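You operate a simulated robot arm through the tools that you are given. There is no shell and no other tool. Be economical: measure what you need, move in short steps, check, and stop when the job is done.

You are at the controls of a simulated robot arm. One attempt, no reset.

## Task
Put the brown pad on the small board. Then fetch the orange pad and set it on the top of the ironing board. Then press the fast cool button three times. Then push the sideboard door shut. Then take the teal book from the shelf with the green strip and put it in the silver small frying pan. Then take the black pad and put it on the high table. Then put one of the pasta nests from the small counter on the grey plate. Then put the small lined glass in the bottom of the sink. Do these in the order given. Set down upright: small lined glass.

It is judged by the outcome, as a careful person would: the job done as asked, and still so three seconds after it is handed in. It fails if anything else is knocked over, pushed out of place, dropped, spilled or broken.

## Robot
A 7-joint arm with a fingered hand on a trunk, on a base that drives. Base frame: it is fixed to the floor where the robot stands at the start and does not move with it; the origin is under the middle of the robot, x ahead of it, y to its left, z up; the surface under the hand at the start is at about z = 920. Readings come in mm, rad, newtons and seconds.
With the tool pointing down near the work surface it reaches from about 460 to 900 mm from the robot's upright axis, wherever it stands. Its first joint turns from -2.496 to 2.496 rad. Places, roughly: black pad (10x7x6 cm) [-1900, 2900, 900]; book [-4750, 1250, 750]; bottom of the sink (20x26 cm) [-6060, -2300, 760]; brown pad (10x7x6 cm) [800, 200, 900]; fast cool button [-2800, 1900, 1500]; grey plate (19x19x3 cm) [-6600, -500, 900]; high table [-5000, -300, 900]; orange pad (10x7x6 cm) [700, -400, 900]; pasta nest (7x7x4 cm) [-4900, -2900, 900]; sideboard door [-3300, 1500, 500]; small board (29x15x3 cm) [900, -300, 900]; small frying pan (34x20x9 cm) [-1900, 1000, 800]; small lined glass (6x6x9 cm) [-6300, -1700, 1000]; top of the ironing board [-600, -1600, 900]. Payload 3 kg.
The TCP is the grasp point between the finger pads, 26 mm short of the fingertips. In the tool frame z runs along the fingers and y along their closing line. The gripper opens to 148 mm. The gripper's body begins 73 mm behind the TCP. The gripper is a hand of 3 fingers: y runs from the thumb to the fingers, the wrist lies at [0, 0, -229] in the tool frame.
Orientation is that of the tool frame in the base frame, as a unit quaternion [x, y, z, w]. With the fingers straight down and closing along the base's y, the tool's x points along the base's -x, its y along +y and its z along -z.

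## Interface
- The arm moves only by the tool send_rows. Its argument "plan" is a list of rows, each a list of 6 numbers: the shift along the tool's x, y, z in units of 30 mm (1.0 is 30 mm), then the turn, a rotation vector about the tool's x, y, z in units of 8 degrees (1.0 is 8 degrees). In form: [[tx, ty, tz, ax, ay, az], ...]. A call has 1 to 8 rows; each row shifts and turns the commanded pose from where the row before left it, along the tool's axes as they then stand. A call with a number of a shift or a turn outside -1 to 1 is refused whole. Rows are played at 5 a second. More than 50 mm and 0.15 rad between two rows, and nothing of the call is played. A pose out of reach is approached as far as the arm can. The call stops where the force on the tool passes 40 N (or 10 N more than at its start, if that is more) or the arm is blocked; 0.2 s more then pass. In this call time passes only in rows, and 0.2 s behind the last. It gives the time, the measured TCP pose, the force on the tool (base axes), the opening and the grip force at its end, in the units of the frame above (readings bear some noise), with the torque about the TCP (base axes, N m) and any sound that the robot's microphone picked up.
- Cameras (640 x 400 px; columns grow to the right, rows downward): "scene" is now at [154.7, -28.7, 1795.5]; the picture's right is [-0.37, -0.93, 0.00], its down [-0.67, 0.26, -0.69] and it looks along [0.65, -0.25, -0.72] (base axes); focal length 250 px, centre (320, 200). "wrist" rides on the gripper at [68, -39, -90] in the tool frame; the picture's right is [0.50, 0.87, 0.00], its down [-0.66, 0.38, -0.65] and it looks along [-0.57, 0.33, 0.76] (tool axes); focal length 222 px, centre (320, 200). There is no depth. A picture from a camera that has moved, and an enlarged one, comes with that camera's place and axes in the base frame and with its lens.
- snapshot(camera): a new picture of that camera. It takes no simulated time.
- raise_lower(by): slides the trunk up (or, below 0, down) by that many mm; the arm and the scene camera ride with it, the base frame stays. It gives what a move gives, with no picture.
- base_move(legs): drives the robot by 1 to 6 legs, each [ahead, left, turn to the left] in mm, mm and rad, along the robot's own axes; the way and the turn of a leg run together, so that a leg with both is an arc; at most 1500 mm and 3.142 rad a leg. The arm and the cameras ride along, it lands a little off, and it stops where it bumps. It gives what a move gives.
- curl_fingers(finger1, finger2, thumb_bend): sets how far each is bent, from 0 (flat) to 1 (curled in); at 0.3 the hand is open as for a grip, at 0.7 the pads meet at the TCP. One left out holds its place. A second passes; each finger stops where it meets its share of the squeeze, and holds until it gets a number again. It is the only way to open and close the hand. It gives what a move gives, with no picture; readings hold the bend of each and the force on the fingers (four entries, about 0 where the hand has none), thumb and palm.
- pan_tilt(pan, tilt): turns the head with the scene camera to pan (to the left, within 1.501 rad either way) and tilt (down, from -0.506 to 1.204), counted from straight ahead of the robot. It gives what a move gives.
- enlarge(camera, box): a new picture of the part [left, top, right, bottom] of that camera's present view, enlarged. It takes no simulated time.
- finish_job(): hands the job in; it is judged then, once.

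Go step by step. Nothing tells you exact positions but the pictures and the camera data: compare them with the known pose of the tool, close in by small moves and look again before you grip or let go. The budget is 207 turns and 180 pictures, counting those below and the enlarged ones. Unless the task says otherwise, let go and move clear before handing in.

The tools are called after "Emit:" as name(argument=value, ...) on one line, values as JSON. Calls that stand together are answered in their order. send_rows: Moves the arm, as the interface text tells. Its arguments: {"type":"object","properties":{"plan":{"type":"array"}},"required":["plan"]} The other tools are called the same way: raise_lower (by) slides the trunk up or down; curl_fingers (finger1, finger2, thumb_bend) moves the fingers one by one; base_move (legs) drives the base; pan_tilt (pan, tilt) turns the head that bears the scene camera; snapshot (camera) takes a picture; enlarge (camera, box) takes an enlarged picture of a part of a camera's view; finish_job () hands the job in.

At the start:

```text
t: 0.0
ee_pos: [902.1, 64.9, 1181.3]
orientation: [0.0, 1.0, 0.0, 0.001]
ft_force: [0.2, -0.1, 0.7]
ft_torque: [-0.01, -0.01, -0.01]
opening: 147.6
grip_force: 0.1
shape: jaw
bend: [0.3, 0.3, 0.3]
finger forces: [0.0, 0.1, 0.1, 0.0, 0.0, 0.1]
trunk travel left (down, up): [-725.0, 165.0]
robot x, y, heading: [-0.8, 1.1, 0.002]
head pan, tilt: [-0.374, 0.803]
```

scene: 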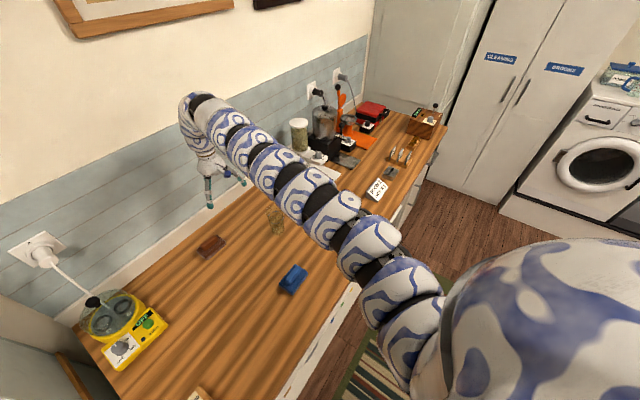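
wrist: 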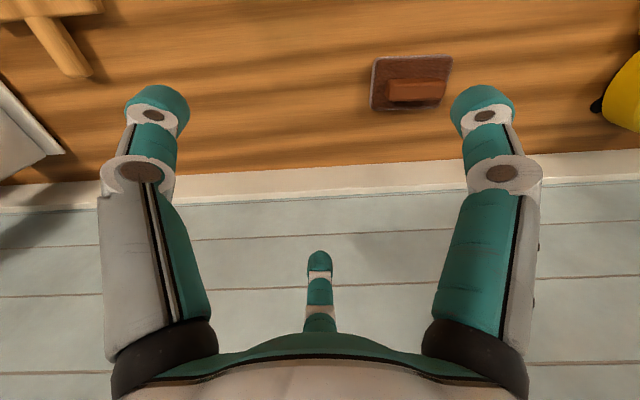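

The brown pad lies on the counter ahead-left at about [840, 180]. I'll look closer at the counter before moving.

Emit:
enlarge(camera="scene", box=[260, 70, 460, 220])

Emit:
enlarge(camera="scene", box=[160, 200, 340, 320])

```text
2.67 times, centred on (360, 145) of scene
camera zoom: at [154.7, -28.7, 1795.5], right [-0.37, -0.93, 0.0], down [-0.67, 0.26, -0.69], along [0.65, -0.25, -0.72], focal length 668 px, centre (213, 347)
```

zoom: 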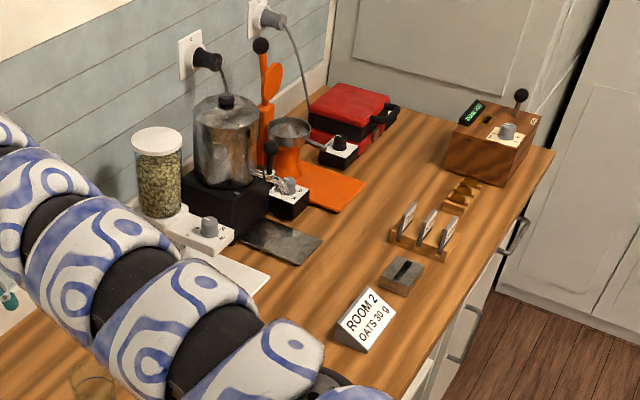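

```text
3.33 times, centred on (250, 260) of scene
camera zoom: at [154.7, -28.7, 1795.5], right [-0.37, -0.93, 0.0], down [-0.67, 0.26, -0.69], along [0.65, -0.25, -0.72], focal length 835 px, centre (553, 0)
```

zoom: 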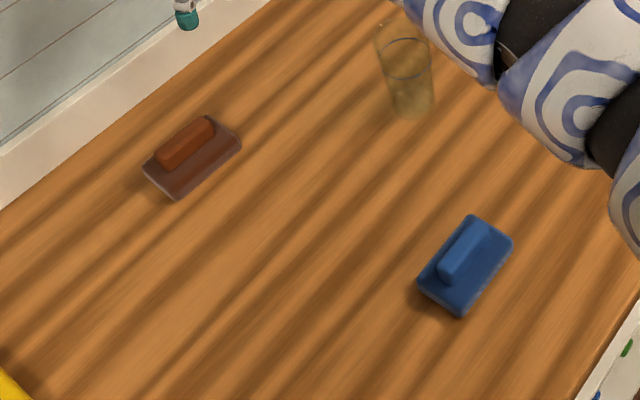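

The brown pad's handle is centred near [840, 168], lying mostly along y. I'll move over it and turn the hand so the fingers close across the handle.

Emit:
send_rows(plan=[[0.7, 1, 0, 0, 0, 0], [0.7, 1, 0, 0, 0, 0], [0.65, 1, 0, 0, 0, 0], [0, 0.4, 0, 0, 0, 1], [0, 0, 0, 0, 0, 1], [0, 0, 0, 0, 0, 1], [0, 0, 0, 0, 0, 1], [0, 0, 0, 0, 0, 1]])

Emit:
send_rows(plan=[[0, 0, 0, 0, 0, 1], [0, 0, 0, 0, 0, 1], [0, 0, 0, 0, 0, 1], [0, 0, 0, 0, 0, 0]])

Emit:
snapshot(camera="wrist")

Emit:
pan_tilt(pan=-0.6, tilt=0.8)

Emit:
snapshot(camera="scene")

```text
t: 1.8
ee_pos: [840.8, 168.2, 1180.4]
orientation: [0.343, 0.939, 0.0, 0.001]
ft_force: [0.3, -0.4, -0.5]
ft_torque: [-0.01, -0.01, -0.02]
opening: 147.8
grip_force: 0.2
shape: jaw
bend: [0.3, 0.3, 0.3]
finger forces: [0.0, 0.1, 0.0, 0.0, 0.1, 0.0]
trunk travel left (down, up): [-725.0, 165.0]
robot x, y, heading: [0.6, 0.2, 0.005]
head pan, tilt: [-0.374, 0.803]
```

```text
t: 2.8
ee_pos: [841.8, 166.1, 1179.6]
orientation: [0.53, 0.848, 0.0, 0.0]
ft_force: [0.2, -0.5, -0.6]
ft_torque: [0.01, -0.01, 0.01]
opening: 147.9
grip_force: 0.1
shape: jaw
bend: [0.3, 0.3, 0.3]
finger forces: [0.1, 0.0, 0.0, 0.1, 0.0, 0.1]
trunk travel left (down, up): [-725.0, 165.0]
robot x, y, heading: [-0.0, 1.6, -0.0]
head pan, tilt: [-0.374, 0.803]
```

```text
175 pictures are left
camera wrist: at [776.2, 210.4, 1270.4], right [0.56, 0.83, 0.0], down [0.63, -0.42, 0.65], along [0.54, -0.37, -0.76], focal length 222 px, centre (320, 200)
```

wrist: 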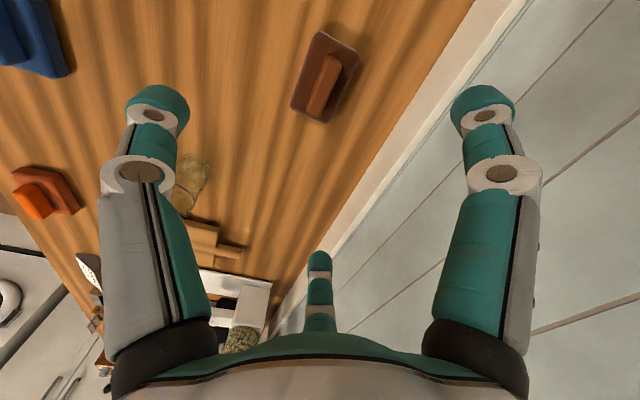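

```text
t: 3.5
ee_pos: [840.8, 167.2, 1180.7]
orientation: [0.53, 0.848, 0.0, -0.001]
ft_force: [1.0, 0.4, 1.7]
ft_torque: [-0.02, 0.01, 0.01]
opening: 147.8
grip_force: 0.0
shape: jaw
bend: [0.3, 0.3, 0.3]
finger forces: [0.1, 0.1, 0.1, 0.1, 0.0, 0.1]
trunk travel left (down, up): [-725.0, 165.0]
robot x, y, heading: [3.5, 1.7, -0.003]
head pan, tilt: [-0.6, 0.799]
```

```text
174 pictures are left
camera scene: at [146.4, -44.8, 1795.8], right [-0.56, -0.83, 0.0], down [-0.59, 0.4, -0.7], along [0.58, -0.39, -0.72], focal length 250 px, centre (320, 200)
```

scene: 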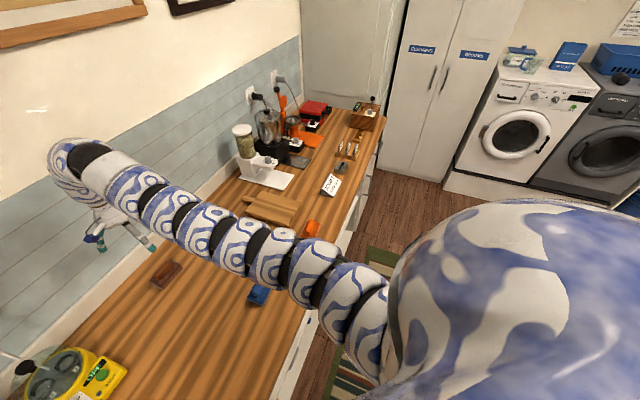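

The handle is centred at about [842, 170] and runs 35° off -y. I'll turn back slightly and descend to it.

Emit:
send_rows(plan=[[0, 0, 0.5, 0, 0, -1], [0, 0, 1, 0, 0, -0.1], [0, 0, 1, 0, 0, 0], [0, 0, 1, 0, 0, 0], [0, 0, 1, 0, 0, 0]])

Emit:
snapshot(camera="wrist")

```text
t: 4.8
ee_pos: [840.2, 167.8, 1043.7]
orientation: [0.464, 0.886, 0.001, 0.001]
ft_force: [-0.6, -0.6, 0.4]
ft_torque: [-0.03, -0.03, 0.01]
opening: 147.8
grip_force: 0.0
shape: jaw
bend: [0.3, 0.3, 0.3]
finger forces: [0.0, 0.0, 0.0, 0.0, 0.0, 0.1]
trunk travel left (down, up): [-725.0, 165.0]
robot x, y, heading: [2.1, 2.5, 0.001]
head pan, tilt: [-0.6, 0.799]
```

```text
173 pictures are left
camera wrist: at [769.6, 200.1, 1133.6], right [0.43, 0.9, 0.0], down [0.68, -0.32, 0.65], along [0.59, -0.28, -0.76], focal length 222 px, centre (320, 200)
```

wrist: 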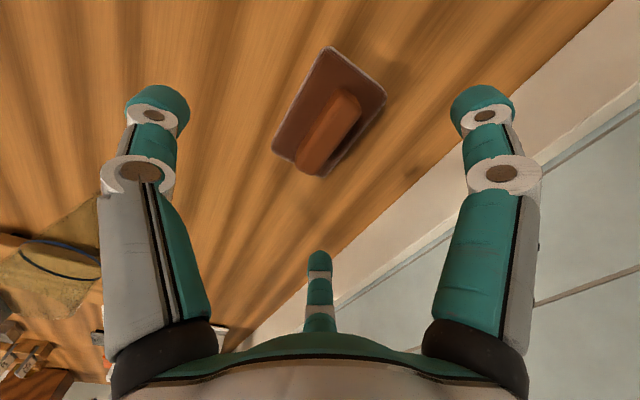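

The hand is nearly centred over the pad. Going down the last 68 mm with a small trim.

Emit:
send_rows(plan=[[0.1, 0.05, 0.9, 0, 0, 0.4], [0, 0, 0.9, 0, 0, 0], [0, 0, 0.5, 0, 0, 0]])

Emit:
snapshot(camera="wrist")

Emit:
enlarge(camera="scene", box=[80, 200, 240, 300])

```text
t: 5.5
ee_pos: [840.1, 171.0, 975.7]
orientation: [0.488, 0.873, 0.001, 0.001]
ft_force: [-1.1, 0.2, 0.1]
ft_torque: [-0.04, 0.0, 0.0]
opening: 148.1
grip_force: 0.1
shape: jaw
bend: [0.3, 0.3, 0.3]
finger forces: [0.0, 0.0, 0.1, 0.0, 0.0, 0.0]
trunk travel left (down, up): [-725.0, 165.0]
robot x, y, heading: [1.1, -1.0, 0.001]
head pan, tilt: [-0.6, 0.799]
```

```text
172 pictures are left
camera wrist: at [771.7, 207.3, 1066.5], right [0.48, 0.88, 0.0], down [0.66, -0.36, 0.65], along [0.58, -0.31, -0.76], focal length 222 px, centre (320, 200)
```

wrist: 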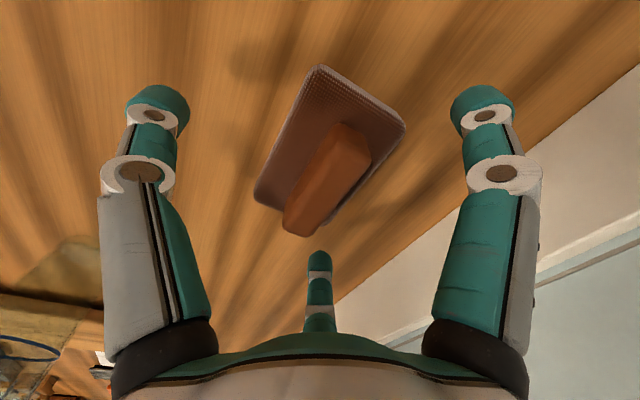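

```text
4.00 times, centred on (160, 250) of scene
camera zoom: at [146.4, -44.8, 1795.8], right [-0.57, -0.82, 0.0], down [-0.59, 0.41, -0.7], along [0.57, -0.39, -0.72], focal length 1002 px, centre (960, 0)
```

zoom: 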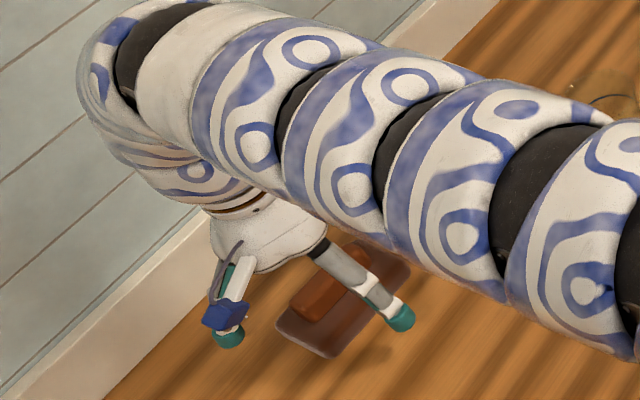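

The fingers straddle the handle. Closing on it.

Emit:
curl_fingers(finger1=0.7, finger2=0.7, thumb_bend=0.7)

Emit:
snapshot(camera="wrist")

```text
t: 6.5
ee_pos: [838.0, 170.8, 978.0]
orientation: [0.487, 0.873, 0.002, 0.002]
ft_force: [-0.9, -2.5, 25.1]
ft_torque: [0.22, -0.32, 0.04]
opening: 57.5
grip_force: 25.4
shape: fingers
bend: [0.45, 0.45, 0.61]
finger forces: [16.9, 15.4, 0.0, 0.0, 18.4, 0.1]
trunk travel left (down, up): [-725.0, 165.0]
robot x, y, heading: [1.4, 1.4, 0.002]
head pan, tilt: [-0.6, 0.799]
```

```text
170 pictures are left
camera wrist: at [769.9, 207.0, 1068.5], right [0.48, 0.88, 0.0], down [0.66, -0.36, 0.66], along [0.58, -0.31, -0.76], focal length 222 px, centre (320, 200)
```

wrist: 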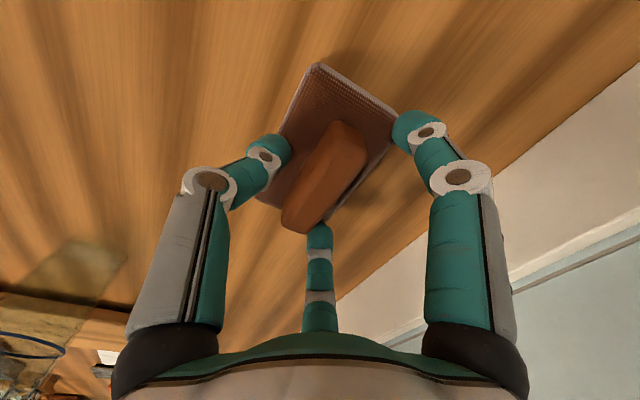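

The fingers press on the base before reaching the handle, so I'm too low. Opening, raising 18 mm, and closing again.

Emit:
curl_fingers(finger1=0.3, finger2=0.3, thumb_bend=0.3)

Emit:
send_rows(plan=[[0, 0, -0.55, 0, 0, 0.3], [0, 0, 0, 0, 0, 0]])

Emit:
curl_fingers(finger1=0.7, finger2=0.7, thumb_bend=0.7)

Emit:
snapshot(camera="wrist")

```text
t: 7.5
ee_pos: [840.6, 171.2, 975.5]
orientation: [0.488, 0.873, 0.0, 0.0]
ft_force: [-0.5, -1.0, -0.8]
ft_torque: [0.01, -0.01, 0.01]
opening: 126.8
grip_force: 0.0
shape: fingers
bend: [0.3, 0.3, 0.3]
finger forces: [0.1, 0.0, 0.0, 0.0, 0.0, 0.1]
trunk travel left (down, up): [-725.0, 165.0]
robot x, y, heading: [0.5, -2.0, 0.005]
head pan, tilt: [-0.6, 0.799]
```

```text
t: 8.2
ee_pos: [840.9, 171.3, 991.2]
orientation: [0.506, 0.863, 0.0, 0.0]
ft_force: [0.0, -0.3, 0.3]
ft_torque: [0.0, 0.0, 0.03]
opening: 126.2
grip_force: 0.0
shape: fingers
bend: [0.3, 0.3, 0.3]
finger forces: [0.0, 0.0, 0.0, 0.0, 0.1, 0.0]
trunk travel left (down, up): [-725.0, 165.0]
robot x, y, heading: [-1.5, -1.3, -0.002]
head pan, tilt: [-0.6, 0.799]
```

```text
t: 9.2
ee_pos: [841.1, 170.8, 993.3]
orientation: [0.506, 0.862, 0.0, -0.001]
ft_force: [-0.3, 0.4, -0.7]
ft_torque: [0.02, -0.04, 0.0]
opening: 21.2
grip_force: 9.2
shape: fingers
bend: [0.64, 0.64, 0.64]
finger forces: [4.7, 4.9, 0.0, 0.0, 9.5, 0.0]
trunk travel left (down, up): [-725.0, 165.0]
robot x, y, heading: [-1.9, 0.4, 0.001]
head pan, tilt: [-0.6, 0.799]
```

```text
169 pictures are left
camera wrist: at [773.0, 209.7, 1082.6], right [0.51, 0.86, 0.0], down [0.65, -0.39, 0.65], along [0.56, -0.33, -0.76], focal length 222 px, centre (320, 200)
```

wrist: 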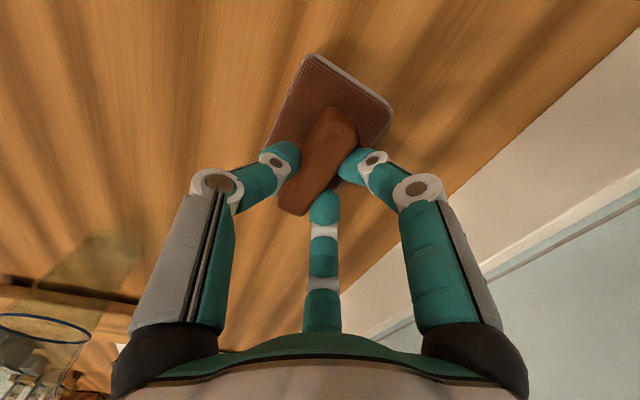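

The handle is held (21 mm, 9 N). Lifting and looking at the board.

Emit:
send_rows(plan=[[0, 0, -0.5, 0, 0, 0], [0, 0, -1, 0, 0, 0], [0, 0, -1, 0, 0, 0], [0, 0, -1, 0, 0, 0], [0, 0, -1, 0, 0, 0], [0, 0, -1, 0, 0, 0]])

Emit:
snapshot(camera="wrist")

Emit:
enlarge(camera="scene", box=[220, 90, 400, 260])

```text
t: 10.6
ee_pos: [838.8, 168.2, 1159.3]
orientation: [0.506, 0.862, 0.0, 0.0]
ft_force: [-0.8, 0.2, -1.1]
ft_torque: [-0.04, -0.04, -0.02]
opening: 21.1
grip_force: 9.8
shape: fingers
bend: [0.64, 0.64, 0.64]
finger forces: [4.7, 4.8, 0.0, 0.0, 9.6, 0.0]
trunk travel left (down, up): [-725.0, 165.0]
robot x, y, heading: [-0.5, -0.9, -0.002]
head pan, tilt: [-0.6, 0.799]
```

```text
168 pictures are left
camera wrist: at [772.1, 208.9, 1248.8], right [0.51, 0.86, 0.0], down [0.65, -0.39, 0.65], along [0.56, -0.34, -0.76], focal length 222 px, centre (320, 200)
```

wrist: 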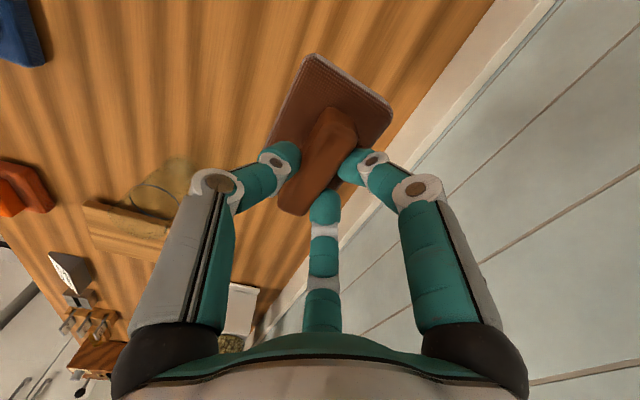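

```text
2.35 times, centred on (310, 175) of scene
camera zoom: at [146.0, -44.9, 1795.9], right [-0.57, -0.82, 0.0], down [-0.59, 0.41, -0.7], along [0.58, -0.39, -0.72], focal length 589 px, centre (344, 259)
```

zoom: 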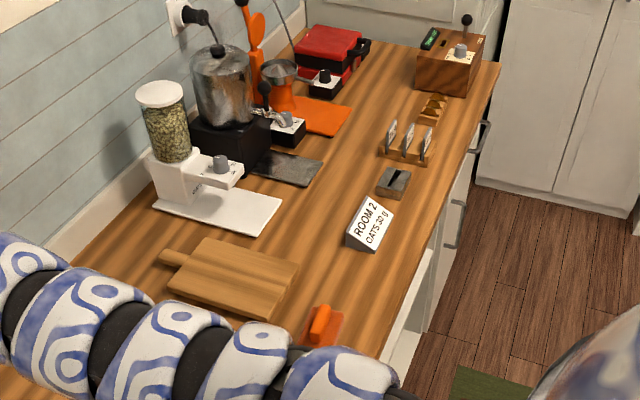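

The small board (centre about [915, -300]) is beyond comfortable reach, and the counter edge slants. I'll raise a bit and drive parallel to the counter.

Emit:
send_rows(plan=[[0, 0, -1, 0, 0, 0], [0, 0, -0.7, 0, 0, 0]])

Emit:
base_move(legs=[[190, -300, 0]])

Emit:
snapshot(camera="wrist")

Emit:
snapshot(camera="scene")

```text
t: 11.2
ee_pos: [842.1, 171.6, 1211.3]
orientation: [0.506, 0.863, 0.0, 0.0]
ft_force: [-0.3, 0.9, -0.4]
ft_torque: [-0.03, -0.03, -0.02]
opening: 20.9
grip_force: 9.0
shape: fingers
bend: [0.64, 0.64, 0.64]
finger forces: [4.8, 4.8, 0.1, 0.0, 9.6, 0.0]
trunk travel left (down, up): [-725.0, 165.0]
robot x, y, heading: [-0.0, -1.0, -0.001]
head pan, tilt: [-0.6, 0.799]
```

```text
t: 13.4
ee_pos: [1035.0, -123.8, 1212.7]
orientation: [0.506, 0.863, 0.0, 0.0]
ft_force: [0.5, -0.2, -0.4]
ft_torque: [0.01, 0.0, 0.02]
opening: 21.0
grip_force: 9.9
shape: fingers
bend: [0.64, 0.64, 0.64]
finger forces: [4.8, 4.8, 0.0, 0.1, 9.6, 0.0]
trunk travel left (down, up): [-725.0, 165.0]
robot x, y, heading: [193.5, -295.5, 0.0]
head pan, tilt: [-0.6, 0.799]
```

```text
166 pictures are left
camera wrist: at [967.2, -84.0, 1299.9], right [0.51, 0.86, 0.0], down [0.65, -0.39, 0.65], along [0.56, -0.33, -0.76], focal length 222 px, centre (320, 200)
```

wrist: 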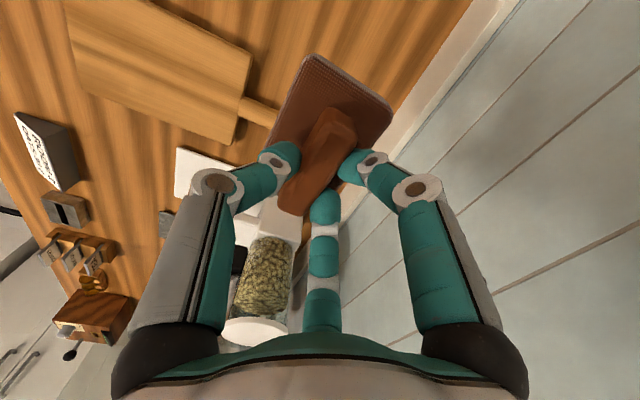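

```text
165 pictures are left
camera scene: at [340.0, -340.4, 1795.7], right [-0.56, -0.83, 0.0], down [-0.59, 0.4, -0.7], along [0.58, -0.39, -0.72], focal length 250 px, centre (320, 200)
```

scene: 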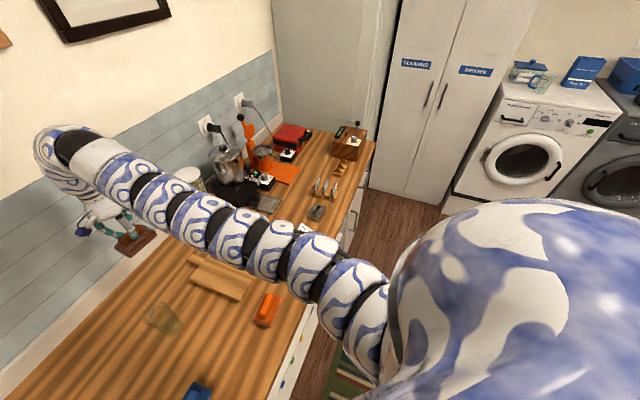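

The board centre reads about [914, -314]. Moving over it and partway down.

Emit:
send_rows(plan=[[-0.5, -0.96, 0, 0, 0, 0], [-0.5, -0.96, 0, 0, 0, 0], [-0.5, -0.96, 0, 0, 0, 0], [-0.5, -0.96, 0, 0, 0, 0], [-0.5, -0.96, 0, 0, 0, 0], [-0.5, -0.96, 0, 0, 0, 0], [-0.5, -0.96, 0, 0, 0, 0]])

Emit:
send_rows(plan=[[0, 0, 1, 0, 0, 0], [0, 0, 1, 0, 0, 0], [0, 0, 1, 0, 0, 0], [0, 0, 1, 0, 0, 0], [0, 0, 1, 0, 0, 0]])

Emit:
snapshot(camera="wrist")

Emit:
snapshot(camera="scene")

```text
t: 15.0
ee_pos: [978.7, -205.5, 1209.2]
orientation: [0.505, 0.863, 0.0, 0.0]
ft_force: [-0.6, -1.2, -0.4]
ft_torque: [0.0, 0.0, 0.02]
opening: 21.0
grip_force: 10.2
shape: fingers
bend: [0.64, 0.64, 0.64]
finger forces: [4.7, 4.7, 0.1, 0.0, 9.5, 0.1]
out of reach, approached as far as the arm can: row 4, 5, 6, 7
trunk travel left (down, up): [-725.0, 165.0]
robot x, y, heading: [190.4, -295.6, 0.002]
head pan, tilt: [-0.6, 0.799]
```

```text
t: 16.2
ee_pos: [978.7, -205.8, 1058.8]
orientation: [0.506, 0.863, 0.0, 0.0]
ft_force: [-0.2, -1.3, -0.6]
ft_torque: [-0.02, 0.04, -0.01]
opening: 20.5
grip_force: 9.3
shape: fingers
bend: [0.65, 0.64, 0.64]
finger forces: [4.7, 4.7, 0.1, 0.0, 9.6, 0.0]
trunk travel left (down, up): [-725.0, 165.0]
robot x, y, heading: [190.9, -293.9, 0.0]
head pan, tilt: [-0.6, 0.799]
```

```text
164 pictures are left
camera wrist: at [911.7, -166.2, 1149.2], right [0.51, 0.86, 0.0], down [0.65, -0.39, 0.65], along [0.56, -0.33, -0.76], focal length 222 px, centre (320, 200)
```

wrist: 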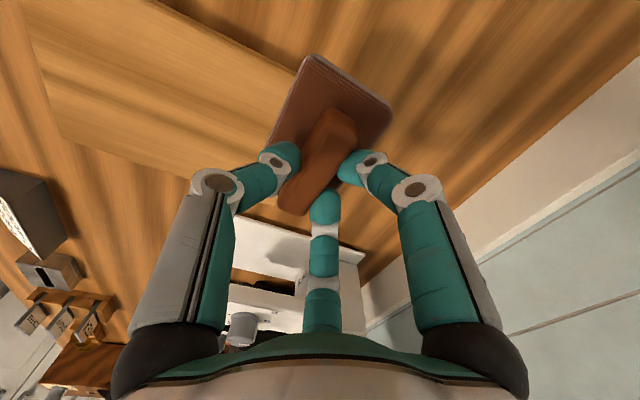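

```text
163 pictures are left
camera scene: at [339.6, -339.5, 1795.8], right [-0.56, -0.83, 0.0], down [-0.59, 0.4, -0.7], along [0.58, -0.39, -0.72], focal length 250 px, centre (320, 200)
```

scene: 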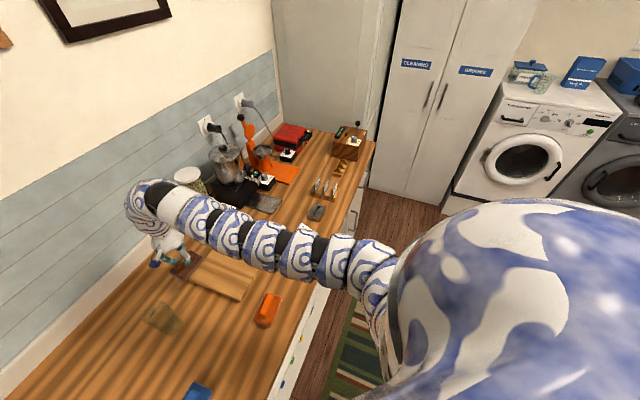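

The arm hit a reach limit up high; lower down it may manage. Trying the rest of the move at this height.

Emit:
send_rows(plan=[[-0.51, -0.94, 0, 0, 0, 0], [-0.51, -0.94, 0, 0, 0, 0], [-0.51, -0.94, 0, 0, 0, 0], [-0.51, -0.94, 0, 0, 0, 0]])

Emit:
snapshot(camera="wrist")

```text
t: 17.2
ee_pos: [926.3, -311.3, 1023.3]
orientation: [0.506, 0.863, 0.0, 0.0]
ft_force: [0.1, -1.1, 0.2]
ft_torque: [0.05, -0.01, 0.0]
opening: 19.9
grip_force: 9.0
shape: fingers
bend: [0.65, 0.65, 0.64]
finger forces: [4.6, 4.5, 0.0, 0.0, 9.1, 0.0]
out of reach, approached as far as the arm can: row 2, 3, 4
trunk travel left (down, up): [-725.0, 165.0]
robot x, y, heading: [190.2, -295.0, 0.003]
head pan, tilt: [-0.6, 0.799]
```

```text
162 pictures are left
camera wrist: at [859.2, -272.3, 1113.1], right [0.51, 0.86, 0.0], down [0.65, -0.39, 0.65], along [0.56, -0.33, -0.76], focal length 222 px, centre (320, 200)
```

wrist: 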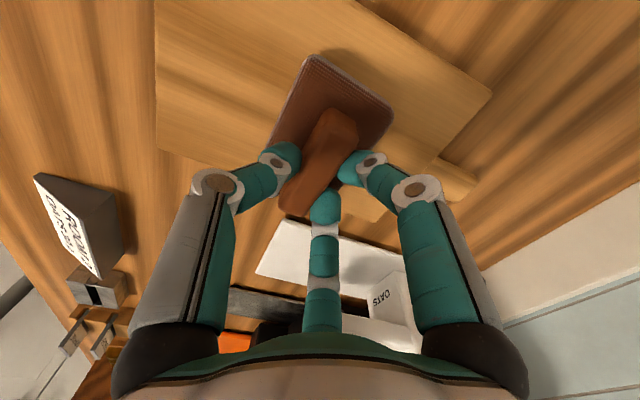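

The pad is over the board, nearly touching. Lowering gently until contact.

Emit:
send_rows(plan=[[0, 0, 0.2, 0, 0, 0], [0, 0, 0.2, 0, 0, 0], [0, 0, 0, 0, 0, 0]])

Emit:
enlarge(camera="scene", box=[120, 200, 320, 340])

```text
t: 18.0
ee_pos: [926.2, -311.6, 1013.1]
orientation: [0.506, 0.863, 0.0, 0.002]
ft_force: [1.7, -0.5, 15.8]
ft_torque: [0.0, 0.03, -0.01]
opening: 19.2
grip_force: 12.7
shape: fingers
bend: [0.65, 0.65, 0.66]
finger forces: [6.7, 6.8, 0.1, 0.0, 12.0, 0.1]
trunk travel left (down, up): [-725.0, 165.0]
robot x, y, heading: [190.2, -295.3, -0.004]
head pan, tilt: [-0.6, 0.799]
```

```text
2.86 times, centred on (220, 270) of scene
camera zoom: at [337.5, -339.4, 1796.2], right [-0.56, -0.83, 0.0], down [-0.59, 0.4, -0.7], along [0.58, -0.39, -0.72], focal length 716 px, centre (606, 0)
```

zoom: 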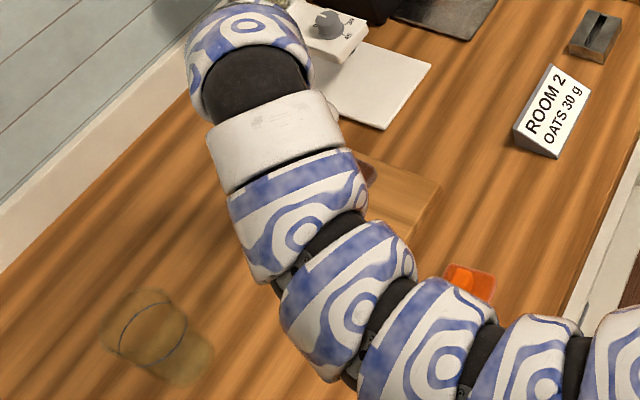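

In contact with the board (16 N up). Releasing and lifting clear.

Emit:
curl_fingers(finger1=0.4, finger2=0.4, thumb_bend=0.4)

Emit:
send_rows(plan=[[0, 0, -0.7, 0, 0, 0], [0, 0, -1, 0, 0, 0], [0, 0, -1, 0, 0, 0], [0, 0, -1, 0, 0, 0]])

Emit:
snapshot(camera="wrist")

```text
t: 19.0
ee_pos: [926.3, -311.8, 1012.1]
orientation: [0.506, 0.863, -0.001, -0.001]
ft_force: [0.0, 0.2, 0.6]
ft_torque: [0.0, 0.02, -0.03]
opening: 94.4
grip_force: 0.1
shape: fingers
bend: [0.4, 0.4, 0.4]
finger forces: [0.1, 0.0, 0.0, 0.0, 0.0, 0.1]
trunk travel left (down, up): [-725.0, 165.0]
robot x, y, heading: [194.4, -295.0, 0.003]
head pan, tilt: [-0.6, 0.799]
```

```text
t: 20.0
ee_pos: [926.7, -311.8, 1025.7]
orientation: [0.505, 0.863, 0.0, 0.003]
ft_force: [-0.1, 0.5, 0.6]
ft_torque: [-0.02, 0.02, -0.01]
opening: 94.5
grip_force: 0.1
shape: fingers
bend: [0.4, 0.4, 0.4]
finger forces: [0.0, 0.0, 0.0, 0.0, 0.1, 0.0]
out of reach, approached as far as the arm can: row 1, 2, 3, 4
trunk travel left (down, up): [-725.0, 165.0]
robot x, y, heading: [192.7, -293.1, 0.001]
head pan, tilt: [-0.6, 0.799]
```

```text
160 pictures are left
camera wrist: at [859.2, -271.7, 1116.2], right [0.51, 0.86, 0.0], down [0.65, -0.39, 0.66], along [0.57, -0.33, -0.75], focal length 222 px, centre (320, 200)
```

wrist: 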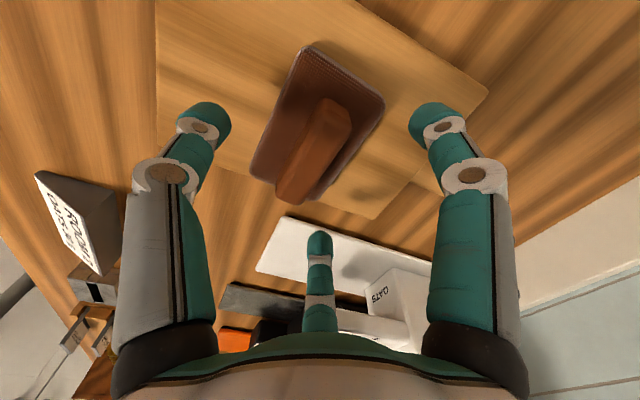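

The brown pad sits flat on the board, all within its edge. The arm can't rise further here, so I'll raise the trunk and look at the orange pad.

Emit:
raise_lower(by=150)

Emit:
pan_tilt(pan=-0.3, tilt=1.0)

Emit:
snapshot(camera="scene")

Emit:
snapshot(camera="wrist")

```text
t: 21.8
ee_pos: [927.8, -310.4, 1176.4]
orientation: [0.505, 0.863, 0.001, 0.003]
ft_force: [0.8, 0.8, -0.2]
ft_torque: [0.04, -0.02, 0.01]
opening: 94.6
grip_force: 0.0
shape: fingers
bend: [0.4, 0.4, 0.4]
finger forces: [0.0, 0.0, 0.0, 0.1, 0.0, 0.0]
trunk travel left (down, up): [-875.0, 15.0]
robot x, y, heading: [192.1, -295.8, 0.001]
head pan, tilt: [-0.6, 0.799]
```

```text
t: 22.6
ee_pos: [926.4, -311.0, 1177.1]
orientation: [0.506, 0.863, 0.001, 0.002]
ft_force: [-0.2, 0.8, 0.8]
ft_torque: [-0.01, 0.0, 0.0]
opening: 94.6
grip_force: 0.0
shape: fingers
bend: [0.4, 0.4, 0.4]
finger forces: [0.0, 0.1, 0.0, 0.0, 0.0, 0.0]
trunk travel left (down, up): [-875.0, 15.0]
robot x, y, heading: [192.8, -292.9, -0.002]
head pan, tilt: [-0.3, 1.0]
```

```text
159 pictures are left
camera scene: at [339.2, -314.7, 1930.7], right [-0.29, -0.96, 0.0], down [-0.8, 0.25, -0.54], along [0.52, -0.16, -0.84], focal length 250 px, centre (320, 200)
```

scene: 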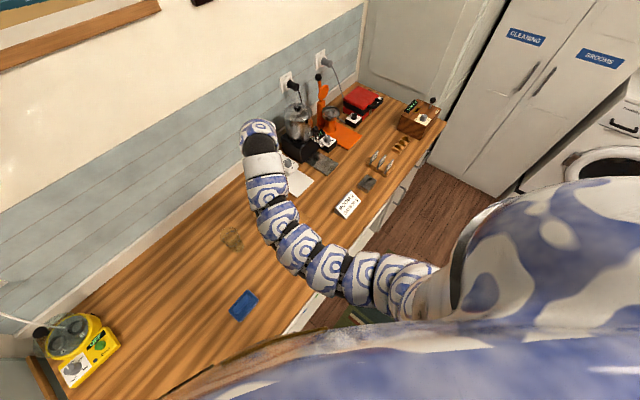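

```text
158 pictures are left
camera wrist: at [859.3, -271.6, 1266.2], right [0.51, 0.86, 0.0], down [0.65, -0.39, 0.66], along [0.57, -0.33, -0.75], focal length 222 px, centre (320, 200)
```

wrist: 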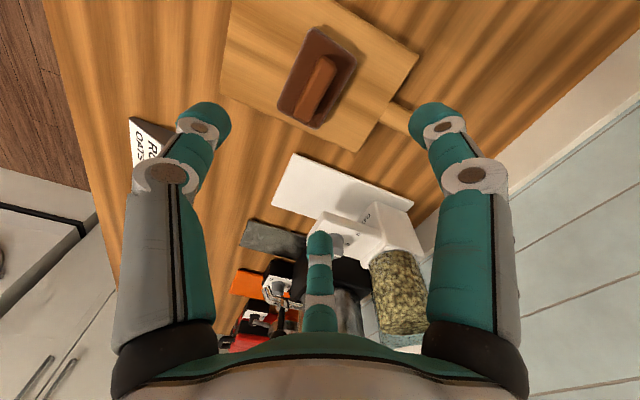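

Brown pad is well on the board. The orange pad is near [703, -376]; I'll back away from the counter so it lies at a comfortable radius.

Emit:
base_move(legs=[[-110, -75, 0]])

Emit:
send_rows(plan=[[0.5, -0.85, 0, 0, 0, 0], [0.5, -0.85, 0, 0, 0, 0], [0.5, -0.85, 0, 0, 0, 0], [0.5, -0.85, 0, 0, 0, -0.5]])

Emit:
snapshot(camera="wrist")

```text
t: 23.9
ee_pos: [817.1, -387.5, 1177.9]
orientation: [0.504, 0.864, 0.001, 0.003]
ft_force: [0.9, -0.2, -0.2]
ft_torque: [0.03, 0.0, 0.02]
opening: 94.9
grip_force: 0.1
shape: fingers
bend: [0.4, 0.4, 0.4]
finger forces: [0.1, 0.0, 0.0, 0.0, 0.0, 0.0]
trunk travel left (down, up): [-875.0, 15.0]
robot x, y, heading: [83.4, -369.9, 0.006]
head pan, tilt: [-0.3, 1.0]
```

```text
t: 24.9
ee_pos: [707.7, -383.4, 1168.5]
orientation: [0.474, 0.88, 0.002, 0.006]
ft_force: [-0.3, 0.8, 0.1]
ft_torque: [-0.04, 0.03, 0.05]
opening: 94.5
grip_force: 0.0
shape: fingers
bend: [0.4, 0.4, 0.4]
finger forces: [0.0, 0.0, 0.1, 0.0, 0.0, 0.0]
out of reach, approached as far as the arm can: row 1, 2
trunk travel left (down, up): [-875.0, 15.0]
robot x, y, heading: [83.0, -370.8, 0.008]
head pan, tilt: [-0.3, 1.0]
```

```text
157 pictures are left
camera wrist: at [636.7, -348.4, 1258.0], right [0.45, 0.89, 0.0], down [0.67, -0.34, 0.66], along [0.59, -0.3, -0.75], focal length 222 px, centre (320, 200)
```

wrist: 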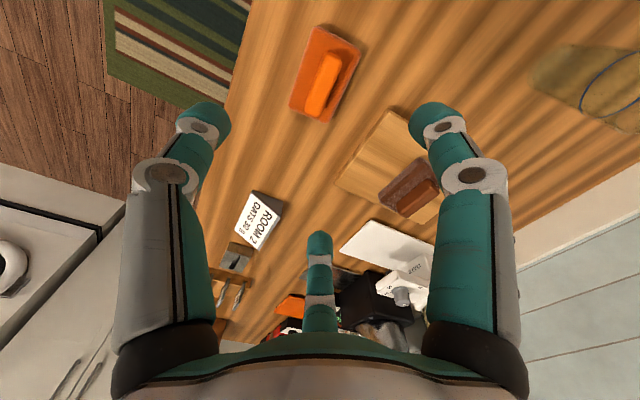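

Orange handle centre is about [700, -377], 41° off -y. Turning 8° and descending to handle height.

Emit:
send_rows(plan=[[0, 0, 0.8, 0, 0, -1], [0.3, 0, 1, 0, 0, 0], [0, 0, 1, 0, 0, 0], [0, 0, 1, 0, 0, 0], [0, 0, 1, 0, 0, 0]])

Emit:
snapshot(camera="wrist")

```text
t: 26.1
ee_pos: [703.6, -376.8, 1027.3]
orientation: [0.412, 0.911, 0.001, 0.003]
ft_force: [0.1, -0.6, 0.8]
ft_torque: [0.03, 0.0, 0.0]
opening: 94.9
grip_force: 0.1
shape: fingers
bend: [0.4, 0.4, 0.4]
finger forces: [0.0, 0.0, 0.0, 0.0, 0.1, 0.0]
trunk travel left (down, up): [-875.0, 15.0]
robot x, y, heading: [82.0, -370.9, 0.008]
head pan, tilt: [-0.3, 1.0]
```

```text
156 pictures are left
camera wrist: at [630.0, -352.5, 1116.5], right [0.32, 0.95, 0.0], down [0.71, -0.24, 0.66], along [0.62, -0.21, -0.75], focal length 222 px, centre (320, 200)
```

wrist: 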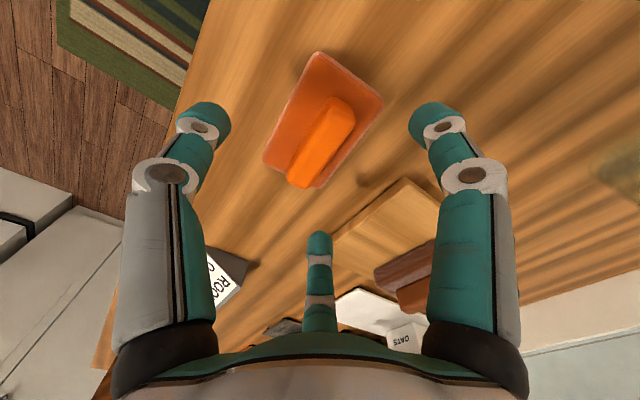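

Aligned well. Descending the last 34 mm and gripping.

Emit:
send_rows(plan=[[0.1, -0.12, 0.6, 0, 0, 0], [0, 0, 0.53, 0, 0, 0], [0, 0, 0, 0, 0, 0]])

Emit:
curl_fingers(finger1=0.7, finger2=0.7, thumb_bend=0.7)

Emit:
snapshot(camera="wrist")

```text
t: 26.9
ee_pos: [699.0, -378.3, 993.3]
orientation: [0.411, 0.912, 0.0, 0.002]
ft_force: [0.0, -0.2, -0.6]
ft_torque: [0.0, -0.04, 0.02]
opening: 94.6
grip_force: 0.1
shape: fingers
bend: [0.4, 0.4, 0.4]
finger forces: [0.0, 0.0, 0.0, 0.0, 0.0, 0.0]
trunk travel left (down, up): [-875.0, 15.0]
robot x, y, heading: [84.5, -368.3, 0.004]
head pan, tilt: [-0.3, 1.0]
```

```text
t: 27.9
ee_pos: [700.7, -378.8, 993.3]
orientation: [0.412, 0.911, 0.001, 0.002]
ft_force: [-0.2, -0.4, -0.2]
ft_torque: [0.0, 0.02, 0.01]
opening: 23.4
grip_force: 10.4
shape: fingers
bend: [0.62, 0.64, 0.64]
finger forces: [6.7, 4.2, 0.0, 0.0, 9.2, 0.0]
trunk travel left (down, up): [-875.0, 15.0]
robot x, y, heading: [82.9, -374.7, 0.008]
head pan, tilt: [-0.3, 1.0]
```

```text
155 pictures are left
camera wrist: at [625.5, -353.3, 1082.9], right [0.32, 0.95, 0.0], down [0.71, -0.24, 0.66], along [0.62, -0.21, -0.75], focal length 222 px, centre (320, 200)
```

wrist: 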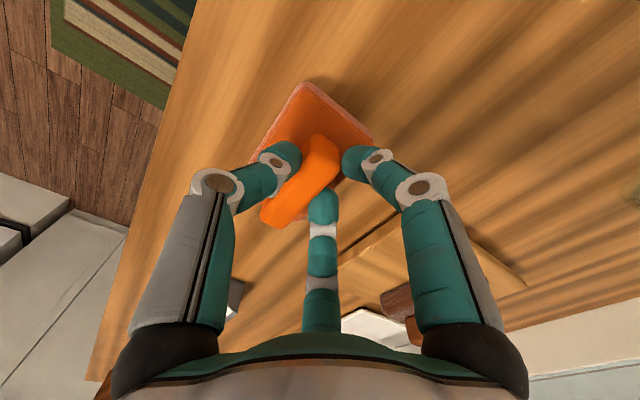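

Orange pad gripped. Lifting it.

Emit:
send_rows(plan=[[0, 0, -0.5, 0, 0, 0], [0, 0, -1, 0, 0, 0], [0, 0, -1, 0, 0, 0], [0, 0, -1, 0, 0, 0], [0, 0, -1, 0, 0, 0], [0, 0, -1, 0, 0, 0]])

Emit:
pan_tilt(pan=-1.5, tilt=0.45)

Emit:
snapshot(camera="scene")

Emit:
snapshot(camera="wrist")

```text
t: 29.3
ee_pos: [698.9, -377.6, 1157.5]
orientation: [0.412, 0.911, 0.001, 0.003]
ft_force: [0.2, 0.0, -0.5]
ft_torque: [0.0, -0.03, 0.04]
opening: 23.0
grip_force: 9.7
shape: fingers
bend: [0.63, 0.65, 0.64]
finger forces: [6.6, 4.1, 0.1, 0.0, 9.2, 0.0]
trunk travel left (down, up): [-875.0, 15.0]
robot x, y, heading: [82.3, -373.0, 0.004]
head pan, tilt: [-0.3, 1.0]
```

```text
t: 30.7
ee_pos: [699.5, -378.2, 1156.4]
orientation: [0.412, 0.911, 0.0, 0.002]
ft_force: [0.3, 0.1, -0.7]
ft_torque: [0.02, 0.0, 0.01]
opening: 23.2
grip_force: 9.8
shape: fingers
bend: [0.63, 0.65, 0.64]
finger forces: [6.5, 4.2, 0.1, 0.1, 9.3, 0.0]
trunk travel left (down, up): [-875.0, 15.0]
robot x, y, heading: [81.1, -365.8, 0.002]
head pan, tilt: [-1.499, 0.45]
```

```text
154 pictures are left
camera scene: at [170.3, -461.7, 1976.2], right [-1.0, -0.08, 0.0], down [-0.03, 0.43, -0.9], along [0.07, -0.9, -0.44], focal length 250 px, centre (320, 200)
```

scene: 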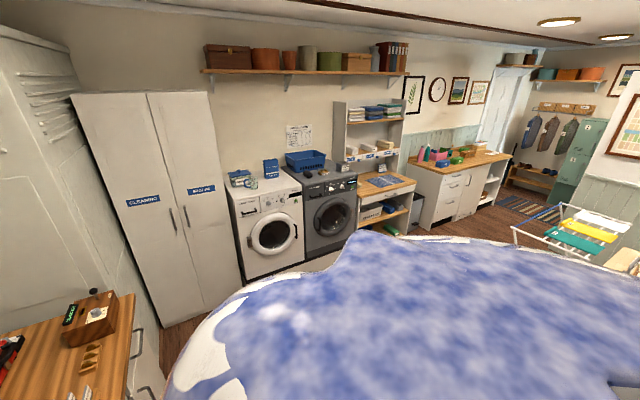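

```text
153 pictures are left
camera wrist: at [624.9, -353.0, 1246.7], right [0.32, 0.95, 0.0], down [0.71, -0.24, 0.66], along [0.62, -0.21, -0.75], focal length 222 px, centre (320, 200)
```

wrist: 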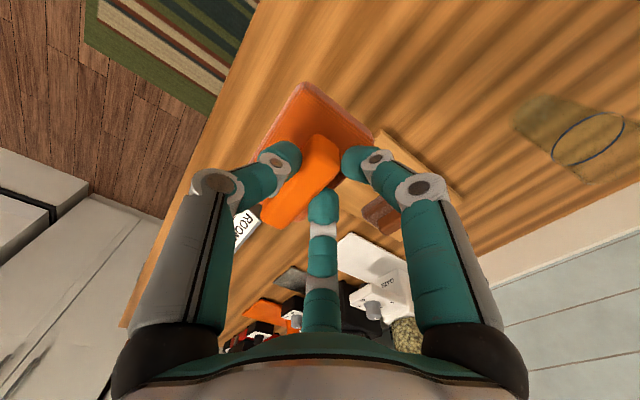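

Lifted. The room opens toward -y. I'll back away from the counter, then turn right in steps and look for the ironing board.

Emit:
base_move(legs=[[-300, -130, 0], [0, 0, -0.8]])

Emit:
pan_tilt(pan=-1.3, tilt=0.5)

Emit:
snapshot(camera="scene")

```text
t: 34.9
ee_pos: [211.1, -947.8, 1157.7]
orientation: [0.731, 0.682, 0.0, 0.002]
ft_force: [0.0, 0.1, -0.9]
ft_torque: [0.02, -0.01, 0.01]
opening: 23.1
grip_force: 10.1
shape: fingers
bend: [0.63, 0.65, 0.64]
finger forces: [6.7, 4.1, 0.0, 0.1, 9.0, 0.0]
trunk travel left (down, up): [-875.0, 15.0]
robot x, y, heading: [-214.4, -504.1, -0.785]
head pan, tilt: [-1.499, 0.45]
```

```text
t: 35.7
ee_pos: [212.1, -947.3, 1157.8]
orientation: [0.731, 0.682, 0.001, 0.002]
ft_force: [0.3, 0.5, 0.0]
ft_torque: [-0.03, 0.0, 0.04]
opening: 23.1
grip_force: 9.3
shape: fingers
bend: [0.63, 0.65, 0.64]
finger forces: [6.6, 4.1, 0.1, 0.0, 9.1, 0.0]
trunk travel left (down, up): [-875.0, 15.0]
robot x, y, heading: [-218.1, -503.6, -0.793]
head pan, tilt: [-1.3, 0.499]
```

```text
152 pictures are left
camera scene: at [-206.0, -639.7, 1971.8], right [-0.87, 0.5, 0.0], down [0.24, 0.42, -0.88], along [-0.44, -0.76, -0.48], focal length 250 px, centre (320, 200)
```

scene: 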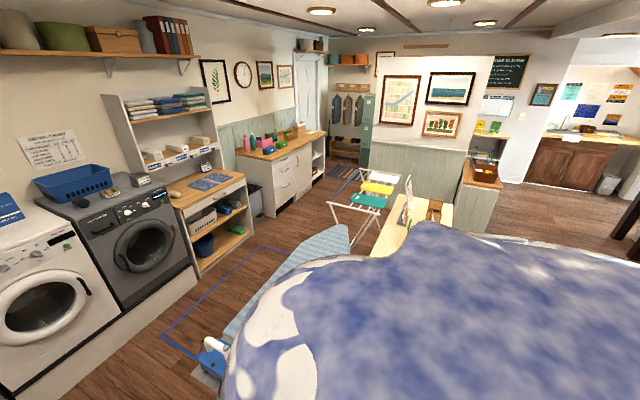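

I can see the ironing board running roughly from [-150, -1420] to [-1100, -1885], with an iron at its near-left end. Turning to face it.

Emit:
base_move(legs=[[0, 0, -1.15]])

Emit:
pan_tilt(pan=0, tilt=0.7)

Emit:
snapshot(camera="scene")

Emit:
snapshot(camera="wrist")

```text
t: 38.9
ee_pos: [-440.3, -1078.7, 1156.9]
orientation: [0.984, 0.179, -0.001, 0.002]
ft_force: [0.0, -0.2, 0.4]
ft_torque: [-0.04, -0.01, -0.01]
opening: 22.7
grip_force: 9.4
shape: fingers
bend: [0.63, 0.65, 0.64]
finger forces: [6.6, 4.0, 0.0, 0.0, 8.8, 0.0]
trunk travel left (down, up): [-875.0, 15.0]
robot x, y, heading: [-215.2, -505.3, -1.929]
head pan, tilt: [-1.3, 0.499]
```

```text
t: 40.4
ee_pos: [-441.7, -1078.2, 1158.1]
orientation: [0.984, 0.179, -0.002, 0.002]
ft_force: [-0.2, 0.3, -1.6]
ft_torque: [-0.01, 0.01, 0.01]
opening: 22.7
grip_force: 10.0
shape: fingers
bend: [0.63, 0.65, 0.64]
finger forces: [6.6, 4.0, 0.1, 0.0, 8.8, 0.0]
trunk travel left (down, up): [-875.0, 15.0]
robot x, y, heading: [-215.3, -506.7, -1.929]
head pan, tilt: [0.0, 0.7]
```

```text
151 pictures are left
camera scene: at [-275.2, -658.4, 1954.1], right [-0.94, 0.35, 0.0], down [0.23, 0.6, -0.76], along [-0.27, -0.72, -0.64], focal length 250 px, centre (320, 200)
```

scene: 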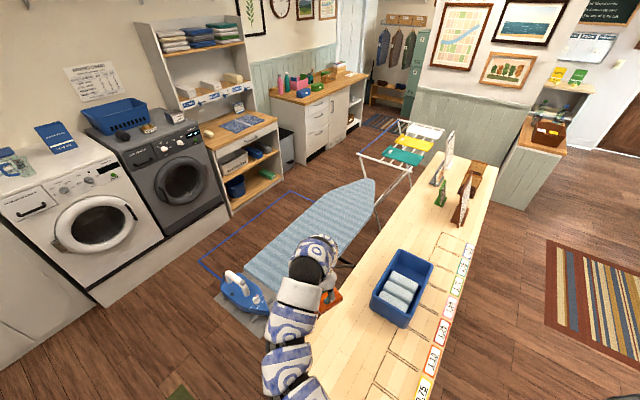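

```text
150 pictures are left
camera wrist: at [-390.8, -1018.3, 1246.9], right [0.77, -0.63, 0.0], down [-0.48, -0.58, 0.66], along [-0.42, -0.51, -0.75], focal length 222 px, centre (320, 200)
```

wrist: 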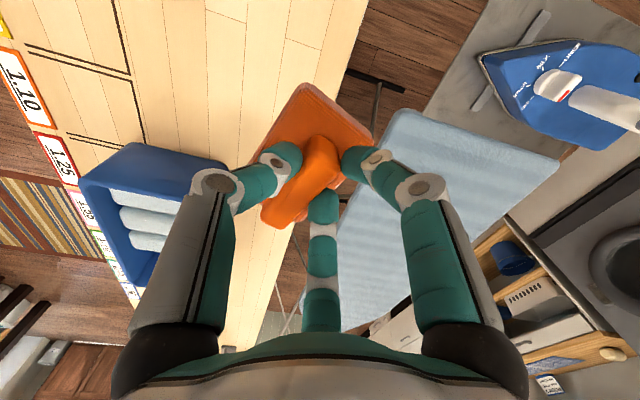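

A bench with price tags stands between me and part of the ironing board. I'll look down to see where the bench ends.

Emit:
pan_tilt(pan=0.5, tilt=1.1)

Emit:
snapshot(camera="scene")

Emit:
pan_tilt(pan=-0.6, tilt=1.0)

Emit:
snapshot(camera="scene")

```text
t: 41.3
ee_pos: [-440.3, -1078.7, 1157.9]
orientation: [0.984, 0.179, -0.001, 0.002]
ft_force: [0.2, 0.4, -0.7]
ft_torque: [0.01, -0.03, -0.02]
opening: 22.9
grip_force: 9.9
shape: fingers
bend: [0.63, 0.65, 0.64]
finger forces: [6.5, 4.0, 0.0, 0.0, 8.9, 0.0]
trunk travel left (down, up): [-875.0, 15.0]
robot x, y, heading: [-213.9, -506.4, -1.932]
head pan, tilt: [0.499, 1.1]
```

```text
149 pictures are left
camera scene: at [-236.6, -641.4, 1924.1], right [-0.99, -0.14, 0.0], down [-0.12, 0.88, -0.45], along [0.06, -0.45, -0.89], focal length 250 px, centre (320, 200)
```

scene: 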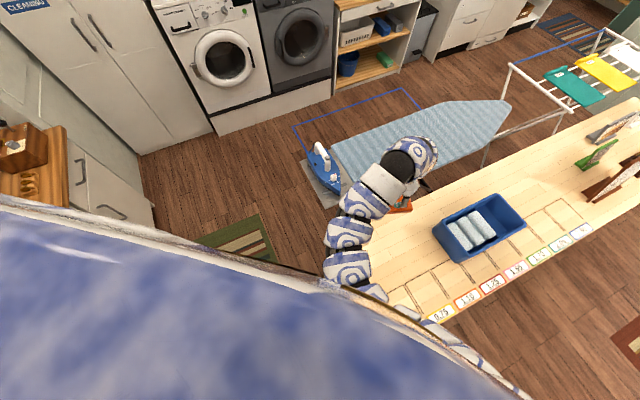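

```text
t: 42.6
ee_pos: [-440.6, -1078.2, 1157.3]
orientation: [0.984, 0.18, -0.001, 0.001]
ft_force: [-0.4, 0.2, -0.3]
ft_torque: [-0.01, -0.01, -0.03]
opening: 22.7
grip_force: 9.5
shape: fingers
bend: [0.63, 0.65, 0.64]
finger forces: [6.6, 4.1, 0.0, 0.0, 8.7, 0.1]
trunk travel left (down, up): [-875.0, 15.0]
robot x, y, heading: [-216.2, -505.2, -1.924]
head pan, tilt: [-0.6, 1.0]
```

```text
148 pictures are left
camera scene: at [-302.4, -619.0, 1930.7], right [-0.58, 0.82, 0.0], down [0.69, 0.48, -0.54], along [-0.44, -0.31, -0.84], focal length 250 px, centre (320, 200)
```

scene: 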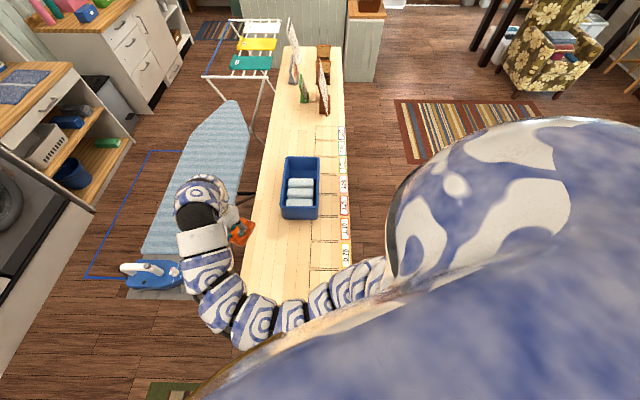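

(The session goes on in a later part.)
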